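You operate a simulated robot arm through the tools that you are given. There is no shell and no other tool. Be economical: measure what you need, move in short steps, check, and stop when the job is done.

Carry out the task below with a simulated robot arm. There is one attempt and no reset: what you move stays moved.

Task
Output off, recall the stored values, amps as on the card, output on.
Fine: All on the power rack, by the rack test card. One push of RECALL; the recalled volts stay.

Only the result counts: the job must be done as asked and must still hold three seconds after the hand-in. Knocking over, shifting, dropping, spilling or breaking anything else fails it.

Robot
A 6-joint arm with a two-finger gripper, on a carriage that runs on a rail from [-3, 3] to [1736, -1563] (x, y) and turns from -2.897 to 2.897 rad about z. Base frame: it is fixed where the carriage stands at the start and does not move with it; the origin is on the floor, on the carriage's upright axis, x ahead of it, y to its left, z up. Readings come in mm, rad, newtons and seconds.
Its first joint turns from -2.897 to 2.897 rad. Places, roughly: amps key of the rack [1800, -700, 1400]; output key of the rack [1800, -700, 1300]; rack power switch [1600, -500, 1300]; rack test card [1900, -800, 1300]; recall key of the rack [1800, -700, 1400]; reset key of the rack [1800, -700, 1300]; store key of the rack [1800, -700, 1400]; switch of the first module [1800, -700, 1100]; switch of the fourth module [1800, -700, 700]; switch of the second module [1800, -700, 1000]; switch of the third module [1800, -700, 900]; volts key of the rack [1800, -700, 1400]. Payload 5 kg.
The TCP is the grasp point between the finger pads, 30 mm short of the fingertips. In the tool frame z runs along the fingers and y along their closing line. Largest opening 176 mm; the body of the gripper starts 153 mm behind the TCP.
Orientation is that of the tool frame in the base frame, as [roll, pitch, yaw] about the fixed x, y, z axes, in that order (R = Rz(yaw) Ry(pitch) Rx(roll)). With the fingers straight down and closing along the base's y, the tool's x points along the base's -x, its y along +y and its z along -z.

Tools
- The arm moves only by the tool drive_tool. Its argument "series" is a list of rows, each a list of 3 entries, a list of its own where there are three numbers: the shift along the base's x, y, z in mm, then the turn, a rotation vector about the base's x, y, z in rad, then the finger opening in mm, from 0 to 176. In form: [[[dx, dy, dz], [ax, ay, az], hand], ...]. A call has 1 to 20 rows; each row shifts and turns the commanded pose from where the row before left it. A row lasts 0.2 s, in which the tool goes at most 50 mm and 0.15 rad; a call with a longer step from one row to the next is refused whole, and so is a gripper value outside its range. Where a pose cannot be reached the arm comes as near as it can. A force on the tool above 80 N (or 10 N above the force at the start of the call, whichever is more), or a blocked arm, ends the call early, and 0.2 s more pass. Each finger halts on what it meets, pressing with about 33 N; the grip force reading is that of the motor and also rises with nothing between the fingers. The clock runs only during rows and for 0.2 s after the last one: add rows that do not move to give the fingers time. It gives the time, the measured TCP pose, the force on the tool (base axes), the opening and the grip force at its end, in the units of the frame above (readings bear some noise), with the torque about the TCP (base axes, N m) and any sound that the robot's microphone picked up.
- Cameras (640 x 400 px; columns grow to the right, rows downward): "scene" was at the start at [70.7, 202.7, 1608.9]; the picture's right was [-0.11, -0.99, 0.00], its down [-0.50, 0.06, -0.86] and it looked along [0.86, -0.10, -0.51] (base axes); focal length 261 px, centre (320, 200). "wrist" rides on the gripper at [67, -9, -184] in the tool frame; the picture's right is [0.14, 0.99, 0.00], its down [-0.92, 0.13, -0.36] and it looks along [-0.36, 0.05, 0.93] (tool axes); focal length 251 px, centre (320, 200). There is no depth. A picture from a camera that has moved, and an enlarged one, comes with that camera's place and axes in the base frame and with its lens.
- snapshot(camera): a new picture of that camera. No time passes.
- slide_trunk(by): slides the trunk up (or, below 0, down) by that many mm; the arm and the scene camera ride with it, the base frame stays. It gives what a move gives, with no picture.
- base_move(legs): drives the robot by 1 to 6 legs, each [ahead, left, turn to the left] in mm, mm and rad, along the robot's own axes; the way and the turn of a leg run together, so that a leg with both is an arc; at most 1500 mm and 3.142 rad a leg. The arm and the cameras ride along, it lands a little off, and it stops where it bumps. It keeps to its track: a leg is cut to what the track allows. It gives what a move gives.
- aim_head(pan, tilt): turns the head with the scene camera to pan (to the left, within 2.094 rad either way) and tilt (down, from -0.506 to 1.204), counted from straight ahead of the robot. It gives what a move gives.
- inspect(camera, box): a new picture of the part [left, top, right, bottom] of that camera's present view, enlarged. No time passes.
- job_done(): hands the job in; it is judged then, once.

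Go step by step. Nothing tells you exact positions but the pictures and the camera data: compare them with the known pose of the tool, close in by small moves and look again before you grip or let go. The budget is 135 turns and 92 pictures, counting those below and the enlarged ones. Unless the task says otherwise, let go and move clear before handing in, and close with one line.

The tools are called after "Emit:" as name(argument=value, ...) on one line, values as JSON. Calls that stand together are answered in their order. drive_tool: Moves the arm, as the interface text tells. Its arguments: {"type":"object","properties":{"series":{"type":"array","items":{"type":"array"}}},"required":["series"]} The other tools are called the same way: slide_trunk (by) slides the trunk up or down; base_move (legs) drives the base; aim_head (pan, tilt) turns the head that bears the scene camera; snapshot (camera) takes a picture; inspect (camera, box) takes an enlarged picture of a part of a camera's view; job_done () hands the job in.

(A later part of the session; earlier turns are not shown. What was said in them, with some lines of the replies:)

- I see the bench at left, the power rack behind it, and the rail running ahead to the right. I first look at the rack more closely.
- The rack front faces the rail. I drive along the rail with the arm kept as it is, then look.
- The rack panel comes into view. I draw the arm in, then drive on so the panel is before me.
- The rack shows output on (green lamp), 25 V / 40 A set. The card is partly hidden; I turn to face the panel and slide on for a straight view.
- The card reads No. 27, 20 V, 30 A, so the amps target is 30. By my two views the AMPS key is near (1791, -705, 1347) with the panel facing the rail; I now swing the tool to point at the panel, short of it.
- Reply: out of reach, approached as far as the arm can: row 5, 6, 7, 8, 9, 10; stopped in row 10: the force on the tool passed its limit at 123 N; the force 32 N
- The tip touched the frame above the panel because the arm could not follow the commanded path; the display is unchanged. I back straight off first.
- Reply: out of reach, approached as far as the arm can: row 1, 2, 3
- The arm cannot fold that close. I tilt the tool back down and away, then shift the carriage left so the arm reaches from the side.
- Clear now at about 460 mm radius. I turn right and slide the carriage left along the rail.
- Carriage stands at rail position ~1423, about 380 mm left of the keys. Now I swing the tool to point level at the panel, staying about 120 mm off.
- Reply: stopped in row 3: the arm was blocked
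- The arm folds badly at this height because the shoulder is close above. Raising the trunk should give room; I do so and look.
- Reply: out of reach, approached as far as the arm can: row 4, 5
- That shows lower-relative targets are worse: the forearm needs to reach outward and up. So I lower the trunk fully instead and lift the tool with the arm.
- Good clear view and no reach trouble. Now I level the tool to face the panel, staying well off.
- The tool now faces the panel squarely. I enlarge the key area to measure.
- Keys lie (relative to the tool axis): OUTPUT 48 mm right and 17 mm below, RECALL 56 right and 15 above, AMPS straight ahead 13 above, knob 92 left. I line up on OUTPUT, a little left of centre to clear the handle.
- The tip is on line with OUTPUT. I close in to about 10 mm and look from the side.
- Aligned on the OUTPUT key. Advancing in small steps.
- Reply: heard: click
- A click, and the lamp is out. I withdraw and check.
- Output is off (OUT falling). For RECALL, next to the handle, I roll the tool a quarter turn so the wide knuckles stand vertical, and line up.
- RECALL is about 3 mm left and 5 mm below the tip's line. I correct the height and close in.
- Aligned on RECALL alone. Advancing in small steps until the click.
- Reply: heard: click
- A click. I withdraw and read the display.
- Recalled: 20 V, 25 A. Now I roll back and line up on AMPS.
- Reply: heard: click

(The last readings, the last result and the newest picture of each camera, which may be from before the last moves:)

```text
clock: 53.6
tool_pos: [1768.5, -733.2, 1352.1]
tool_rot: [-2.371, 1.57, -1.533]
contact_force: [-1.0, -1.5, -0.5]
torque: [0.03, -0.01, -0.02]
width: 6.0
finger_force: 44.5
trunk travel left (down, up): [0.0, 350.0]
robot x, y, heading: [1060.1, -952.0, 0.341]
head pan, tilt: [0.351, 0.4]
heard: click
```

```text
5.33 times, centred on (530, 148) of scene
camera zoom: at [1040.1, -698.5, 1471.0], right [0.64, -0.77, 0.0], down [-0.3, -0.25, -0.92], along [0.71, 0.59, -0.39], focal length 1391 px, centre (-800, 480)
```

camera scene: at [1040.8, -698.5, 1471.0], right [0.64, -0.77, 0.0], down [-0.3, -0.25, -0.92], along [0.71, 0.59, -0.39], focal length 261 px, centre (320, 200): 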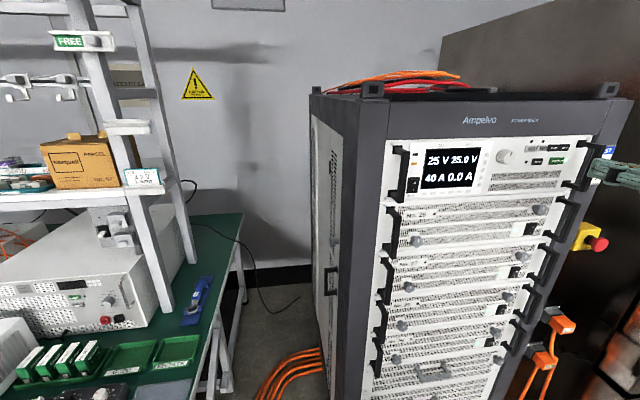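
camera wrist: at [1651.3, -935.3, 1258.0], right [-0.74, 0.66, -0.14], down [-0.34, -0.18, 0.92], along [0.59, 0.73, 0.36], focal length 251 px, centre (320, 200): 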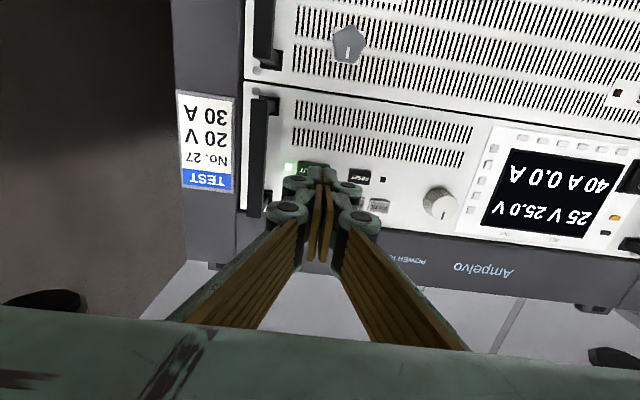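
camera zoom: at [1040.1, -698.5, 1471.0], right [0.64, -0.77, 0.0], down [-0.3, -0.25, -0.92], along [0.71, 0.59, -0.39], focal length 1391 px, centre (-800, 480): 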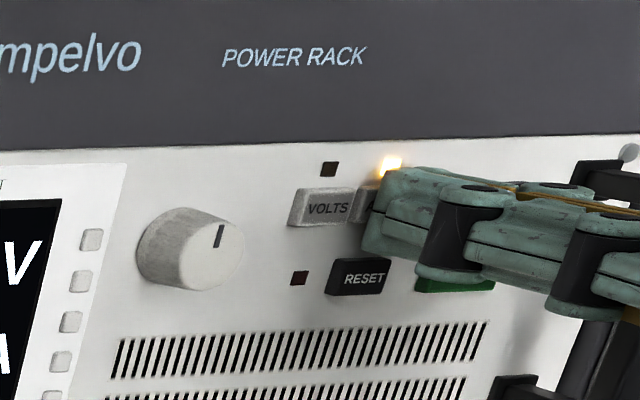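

The AMPS key clicked (sooner than planned) and its lamp is lit. I withdraw, open the fingers a little and line up on the knob.

Emit:
drive_tool(series=[[[-6.7, -7.4, 0], [0, 0, 0], 0], [[-20, -22.2, 0], [0, 0, 0], 0], [[-20, -22.2, 0], [0, 0, 0], 60], [[-22.5, 20.2, -5], [0, 0, 0], 60], [[-22.5, 20.2, -5], [0, 0, 0], 60], [[-22.5, 20.2, -5], [0, 0, 0], 60], [[0, 0, 0], [0, 0, 0], 60], [[0, 0, 0], [0, 0, 0], 60]])

Emit:
inspect(camera="wrist", box=[200, 80, 440, 230])

Emit:
inspect(camera="scene", box=[390, 120, 630, 270])

```text
clock: 55.4
tool_pos: [1654.2, -724.8, 1337.4]
tool_rot: [-2.835, 1.569, -1.996]
contact_force: [-0.7, 0.3, -0.4]
torque: [-0.02, -0.01, -0.07]
width: 60.0
finger_force: 0.1
trunk travel left (down, up): [0.0, 350.0]
robot x, y, heading: [1056.9, -948.8, 0.342]
head pan, tilt: [0.351, 0.4]
```

```text
2.67 times, centred on (320, 155) of wrist
camera zoom: at [1538.2, -867.7, 1272.3], right [-0.74, 0.66, -0.14], down [-0.34, -0.18, 0.92], along [0.59, 0.73, 0.36], focal length 670 px, centre (320, 320)
```

zoom: 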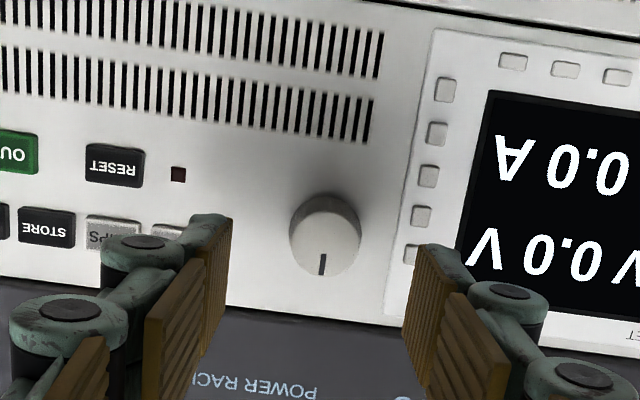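

```text
2.67 times, centred on (510, 195) of scene
camera zoom: at [1040.0, -698.4, 1471.0], right [0.64, -0.77, 0.0], down [-0.3, -0.25, -0.92], along [0.71, 0.59, -0.39], focal length 695 px, centre (-187, 213)
```

zoom: 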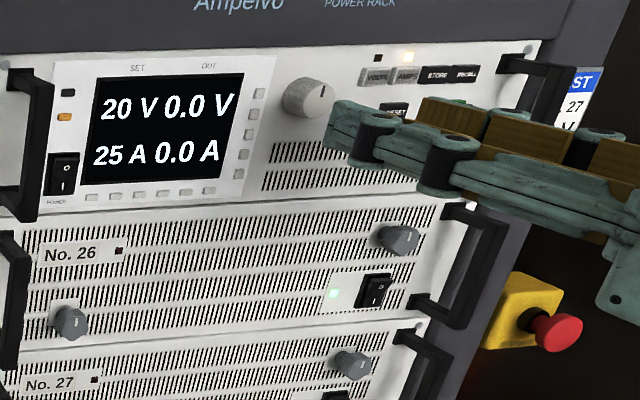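

AMPS is selected, 25 A set. Knob centre is nearly on the tool axis; I nudge left/up a bit and bring the open fingers around it.

Emit:
drive_tool(series=[[[-1.1, 1, 2], [0, 0, 0], 50], [[13.4, 14.9, 0], [0, 0, 0], 50], [[13.4, 14.9, 0], [0, 0, 0], 50], [[10, 11.1, 0], [0, 0, 0], 50], [[0, 0, 0], [0, 0, 0], 50]])

Emit:
inspect(camera="wrist", box=[200, 80, 440, 230])

Emit:
inspect(camera="scene", box=[450, 110, 590, 198])

```text
clock: 56.6
tool_pos: [1688.6, -682.9, 1338.8]
tool_rot: [-3.107, 1.568, -2.27]
contact_force: [0.1, 0.1, 0.6]
torque: [0.0, -0.01, 0.01]
width: 50.1
finger_force: 0.0
trunk travel left (down, up): [0.0, 350.0]
robot x, y, heading: [1053.4, -949.0, 0.348]
head pan, tilt: [0.351, 0.4]
```

```text
2.67 times, centred on (320, 155) of wrist
camera zoom: at [1573.5, -825.4, 1273.2], right [-0.74, 0.66, -0.14], down [-0.34, -0.18, 0.92], along [0.59, 0.73, 0.36], focal length 670 px, centre (320, 320)
```

zoom: 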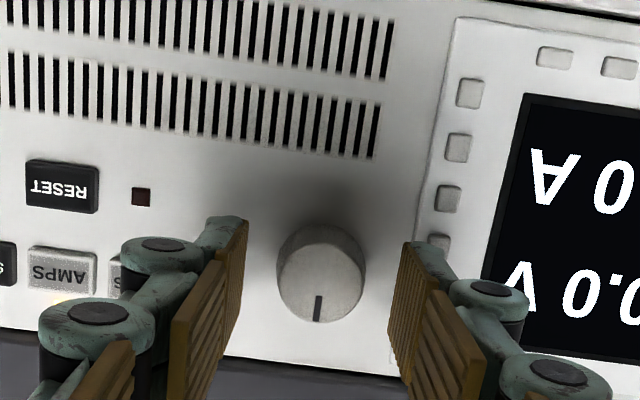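

```text
4.55 times, centred on (520, 154) of scene
camera zoom: at [1040.3, -698.3, 1471.0], right [0.64, -0.77, 0.0], down [-0.3, -0.25, -0.92], along [0.71, 0.59, -0.39], focal length 1185 px, centre (-589, 409)
```

zoom: 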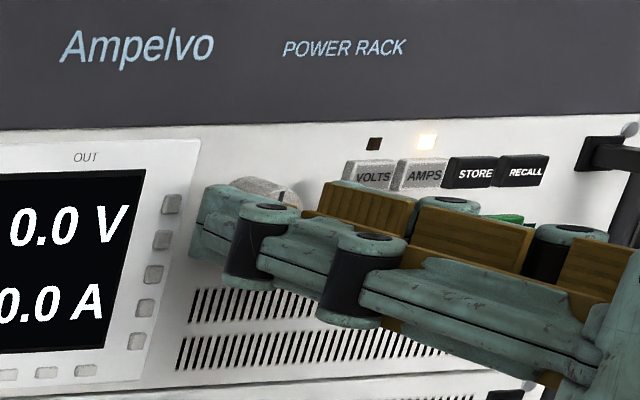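

Knob is ~2 mm right and ~2 mm above the finger middle; I correct, go 9 mm deeper and close gently.

Emit:
drive_tool(series=[[[1.5, -1.3, 2], [0, 0, 0], 50], [[6, 6.7, 0], [0, 0, 0], 50], [[0, 0, 0], [0, 0, 0], 40], [[0, 0, 0], [0, 0, 0], 34], [[0, 0, 0], [0, 0, 0], 30]])

Emit:
inspect(camera="wrist", box=[200, 80, 440, 230])

```text
clock: 57.8
tool_pos: [1695.4, -676.0, 1342.2]
tool_rot: [-2.626, 1.568, -1.787]
contact_force: [-4.7, 4.7, -0.3]
torque: [0.02, 0.02, 0.18]
width: 32.6
finger_force: 2.8
trunk travel left (down, up): [0.0, 350.0]
robot x, y, heading: [1053.7, -953.3, 0.346]
head pan, tilt: [0.351, 0.4]
```

```text
2.67 times, centred on (320, 155) of wrist
camera zoom: at [1580.6, -819.8, 1275.5], right [-0.74, 0.66, -0.14], down [-0.34, -0.18, 0.92], along [0.59, 0.73, 0.36], focal length 670 px, centre (320, 320)
```

zoom: 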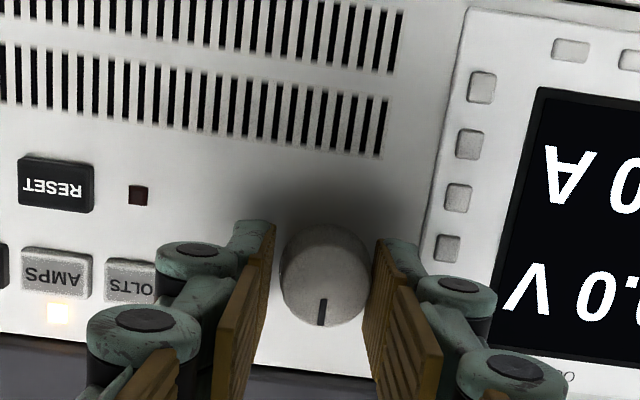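

The left finger touches first; I shift 1.5 mm left and close fully.

Emit:
drive_tool(series=[[[-1.1, 1, 0], [0, 0, 0], 32], [[0, 0, 0], [0, 0, 0], 28], [[0, 0, 0], [0, 0, 0], 24], [[0, 0, 0], [0, 0, 0], 20]])

Emit:
inspect(camera="wrist", box=[200, 80, 440, 230])

```text
clock: 58.8
tool_pos: [1695.7, -674.9, 1341.1]
tool_rot: [-2.294, 1.57, -1.457]
contact_force: [-11.1, 7.5, -0.9]
torque: [0.0, 0.03, 0.43]
width: 28.4
finger_force: 45.3
trunk travel left (down, up): [0.0, 350.0]
robot x, y, heading: [1058.3, -951.9, 0.346]
head pan, tilt: [0.351, 0.4]
```

```text
2.67 times, centred on (320, 155) of wrist
camera zoom: at [1579.7, -818.5, 1275.7], right [-0.74, 0.66, -0.14], down [-0.34, -0.18, 0.92], along [0.59, 0.73, 0.36], focal length 670 px, centre (320, 320)
```

zoom: 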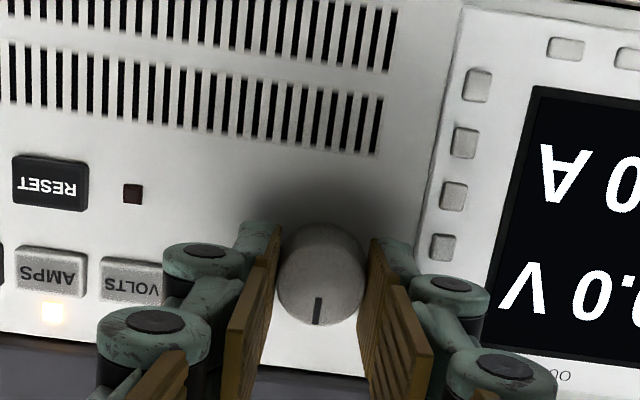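

Gripped at 28 mm. I relax the side force and try a small clockwise turn.

Emit:
drive_tool(series=[[[-1.1, 1, 0], [0, 0, 0], 20], [[0, 0, 0], [0.067, 0.0743, 0], 20], [[0, 0, 0], [0.067, 0.0743, 0], 20], [[0, 0, 0], [0.067, 0.0743, 0], 20], [[0, 0, 0], [0, 0, 0], 20]])

Emit:
inspect(camera="scene", box=[390, 120, 630, 270])

Emit:
inspect(camera="wrist", box=[200, 80, 440, 230])

```text
clock: 60.0
tool_pos: [1696.9, -674.9, 1341.9]
tool_rot: [1.57, 1.268, 2.408]
contact_force: [0.4, -2.1, -0.7]
torque: [0.08, -0.03, -0.13]
width: 28.5
finger_force: 44.7
trunk travel left (down, up): [0.0, 350.0]
robot x, y, heading: [1056.2, -948.0, 0.342]
head pan, tilt: [0.351, 0.4]
```

```text
2.67 times, centred on (510, 195) of scene
camera zoom: at [1040.3, -698.7, 1471.0], right [0.64, -0.77, 0.0], down [-0.3, -0.25, -0.92], along [0.71, 0.59, -0.39], focal length 695 px, centre (-187, 213)
```

zoom: 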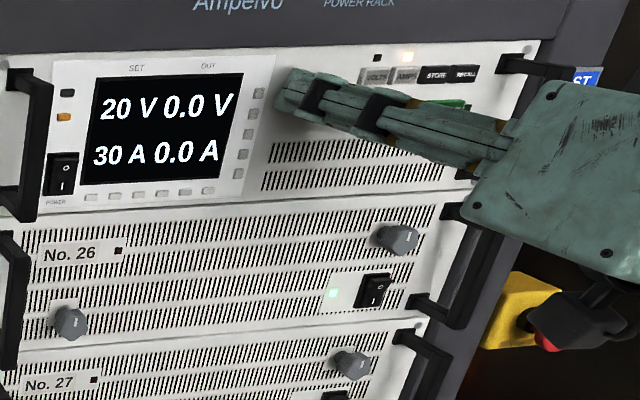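

```text
2.67 times, centred on (320, 155) of wrist
camera zoom: at [1564.6, -804.9, 1275.8], right [-0.73, 0.66, 0.16], down [-0.13, -0.37, 0.92], along [0.67, 0.65, 0.36], focal length 670 px, centre (320, 320)
```

zoom: 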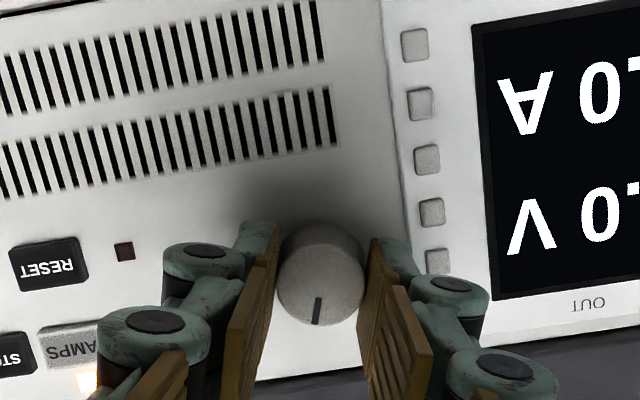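

It reads 30 A already. I open the fingers gently, withdraw and re-read.

Emit:
drive_tool(series=[[[0, 0, 0], [0, 0, 0], 30], [[0, 0, 0], [0, 0, 0], 40], [[0, 0, 0], [0, 0, 0], 50], [[0, 0, 0], [0, 0, 0], 50], [[-13.4, -14.8, 0], [0, 0, 0], 50], [[-20, -22.2, 0], [0, 0, 0], 50], [[-20, -22.2, 0], [0, 0, 0], 50], [[0, 0, 0], [-0.067, -0.0743, 0], 20], [[0, 0, 0], [-0.067, -0.0743, 0], 0], [[0, 0, 0], [-0.067, -0.0743, 0], 0], [[0, 0, 0], [0, 0, 0], 0], [[0, 0, 0], [0, 0, 0], 0]])

Emit:
inspect(camera="scene", box=[390, 120, 630, 270])

```text
clock: 62.6
tool_pos: [1641.5, -734.6, 1341.7]
tool_rot: [-2.55, 1.57, -1.712]
contact_force: [0.3, 0.2, -1.0]
torque: [0.01, 0.03, -0.02]
width: 0.0
finger_force: 32.5
trunk travel left (down, up): [0.0, 350.0]
robot x, y, heading: [1055.3, -953.1, 0.345]
head pan, tilt: [0.351, 0.4]
```

```text
2.67 times, centred on (510, 195) of scene
camera zoom: at [1040.1, -698.4, 1471.0], right [0.64, -0.77, 0.0], down [-0.3, -0.25, -0.92], along [0.71, 0.59, -0.39], focal length 695 px, centre (-187, 213)
```

zoom: 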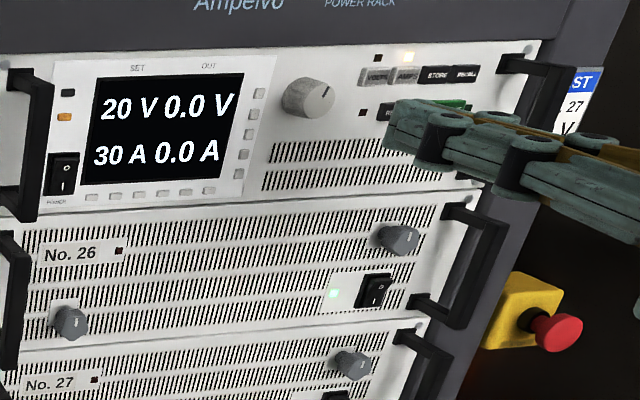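

Settings hold at 20 V / 30 A. Back to OUTPUT, using the pose that pressed it before, stopping 30 mm short.

Emit:
drive_tool(series=[[[35, -12.3, -4.2], [0, 0, 0], 0], [[35, -12.3, -4.2], [0, 0, 0], 0], [[35, -12.3, -4.2], [0, 0, 0], 0], [[34.8, -12.2, -4.1], [0, 0, 0], 0], [[0, 0, 0], [0, 0, 0], 0]])

Emit:
inspect(camera="wrist", box=[240, 130, 400, 230])

```text
clock: 63.8
tool_pos: [1782.8, -784.5, 1322.7]
tool_rot: [3.013, 1.57, -2.433]
contact_force: [0.8, -0.2, -1.1]
torque: [0.06, -0.08, 0.11]
width: 0.3
finger_force: 32.9
trunk travel left (down, up): [0.0, 350.0]
robot x, y, heading: [1056.4, -952.8, 0.338]
head pan, tilt: [0.351, 0.4]
```

```text
4.00 times, centred on (320, 180) of wrist
camera zoom: at [1666.2, -927.0, 1257.7], right [-0.74, 0.66, -0.14], down [-0.34, -0.18, 0.92], along [0.59, 0.73, 0.36], focal length 1006 px, centre (320, 280)
```

zoom: 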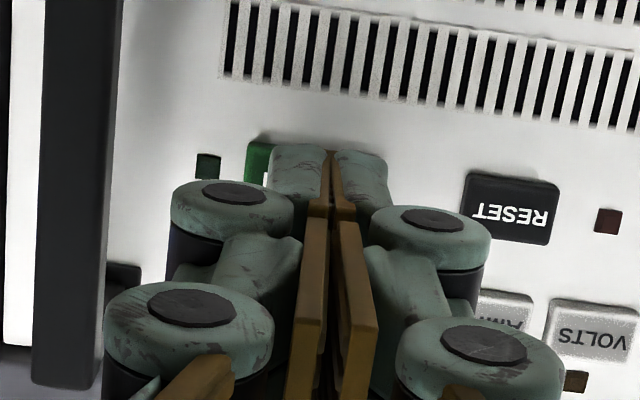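

Emit:
drive_tool(series=[[[0, 0, 2], [0, 0, 0], 0], [[8, 8.9, 0], [0, 0, 0], 0], [[8, 8.9, 0], [0, 0, 0], 0], [[1.35, 1.5, 0], [0, 0, 0], 0], [[0, 0, 0], [0, 0, 0], 0]])

```text
clock: 65.0
tool_pos: [1799.9, -763.3, 1325.7]
tool_rot: [0.191, 1.571, 1.029]
contact_force: [0.7, 0.9, 0.8]
torque: [0.0, -0.01, 0.01]
width: 0.2
finger_force: 33.0
trunk travel left (down, up): [0.0, 350.0]
robot x, y, heading: [1057.0, -951.3, 0.343]
head pan, tilt: [0.351, 0.4]
```

Emit:
drive_tool(series=[[[1.35, 1.5, 0], [0, 0, 0], 0], [[0, 0, 0], [0, 0, 0], 0]])

```text
clock: 65.6
tool_pos: [1799.4, -762.7, 1326.5]
tool_rot: [-2.865, 1.569, -2.03]
contact_force: [-1.7, -0.8, 0.4]
torque: [0.0, 0.01, -0.02]
width: 6.0
finger_force: 44.8
trunk travel left (down, up): [0.0, 350.0]
robot x, y, heading: [1057.7, -951.6, 0.343]
head pan, tilt: [0.351, 0.4]
heard: click
```

A click. I withdraw clear and read the panel.

Emit:
drive_tool(series=[[[-6.7, -7.4, 0], [0, 0, 0], 0], [[-20, -22.2, 0], [0, 0, 0], 0], [[-20, -22.2, 0], [0, 0, 0], 0], [[-20, -22.2, 0], [0, 0, 0], 0], [[0, 0, 0], [0, 0, 0], 0], [[0, 0, 0], [0, 0, 0], 0], [[0, 0, 0], [0, 0, 0], 0]])

Emit:
inspect(camera="scene", box=[390, 120, 630, 270])

Emit:
snapshot(camera="wrist")

```text
clock: 67.2
tool_pos: [1733.8, -835.8, 1326.8]
tool_rot: [-2.931, 1.568, -2.092]
contact_force: [-0.5, 0.8, 0.2]
torque: [-0.02, 0.04, 0.02]
width: 0.2
finger_force: 44.6
trunk travel left (down, up): [0.0, 350.0]
robot x, y, heading: [1057.2, -952.0, 0.347]
head pan, tilt: [0.351, 0.4]
```

```text
2.67 times, centred on (510, 195) of scene
camera zoom: at [1040.1, -698.5, 1471.0], right [0.64, -0.77, 0.0], down [-0.3, -0.25, -0.92], along [0.71, 0.59, -0.39], focal length 695 px, centre (-187, 213)
```

zoom: 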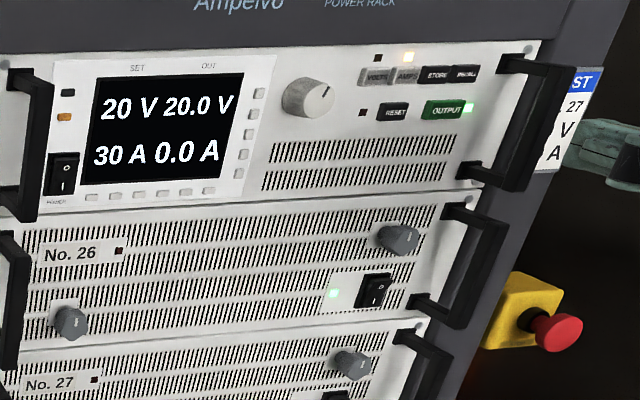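

```text
45 pictures are left
camera wrist: at [1617.1, -979.2, 1261.0], right [-0.74, 0.66, -0.14], down [-0.34, -0.18, 0.92], along [0.59, 0.73, 0.36], focal length 251 px, centre (320, 200)
```

wrist: 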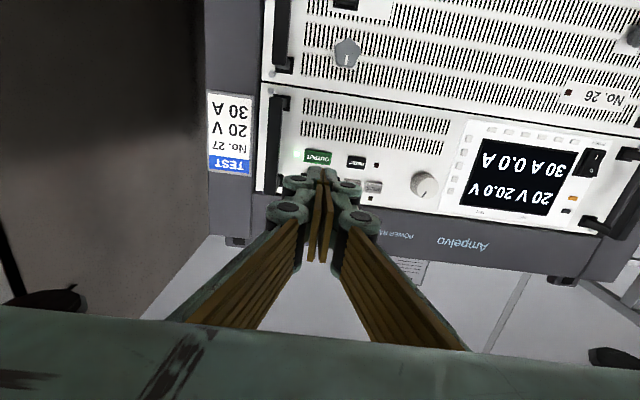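

The rack shows 20 V / 30 A set, output lamp lit and 20.0 V out, and the arm is clear. I hand in.

Emit:
job_done()

```text
The job is handed in.
```

The rack's output is on at 20 V and 30 A. I switched it off first, pushed RECALL once (it brought back 20 V and 25 A) and turned the amps up to the card's 30 A. Early on, the fingertip bumped the rack frame above the panel (123 N); I saw no change on the rack afterwards.
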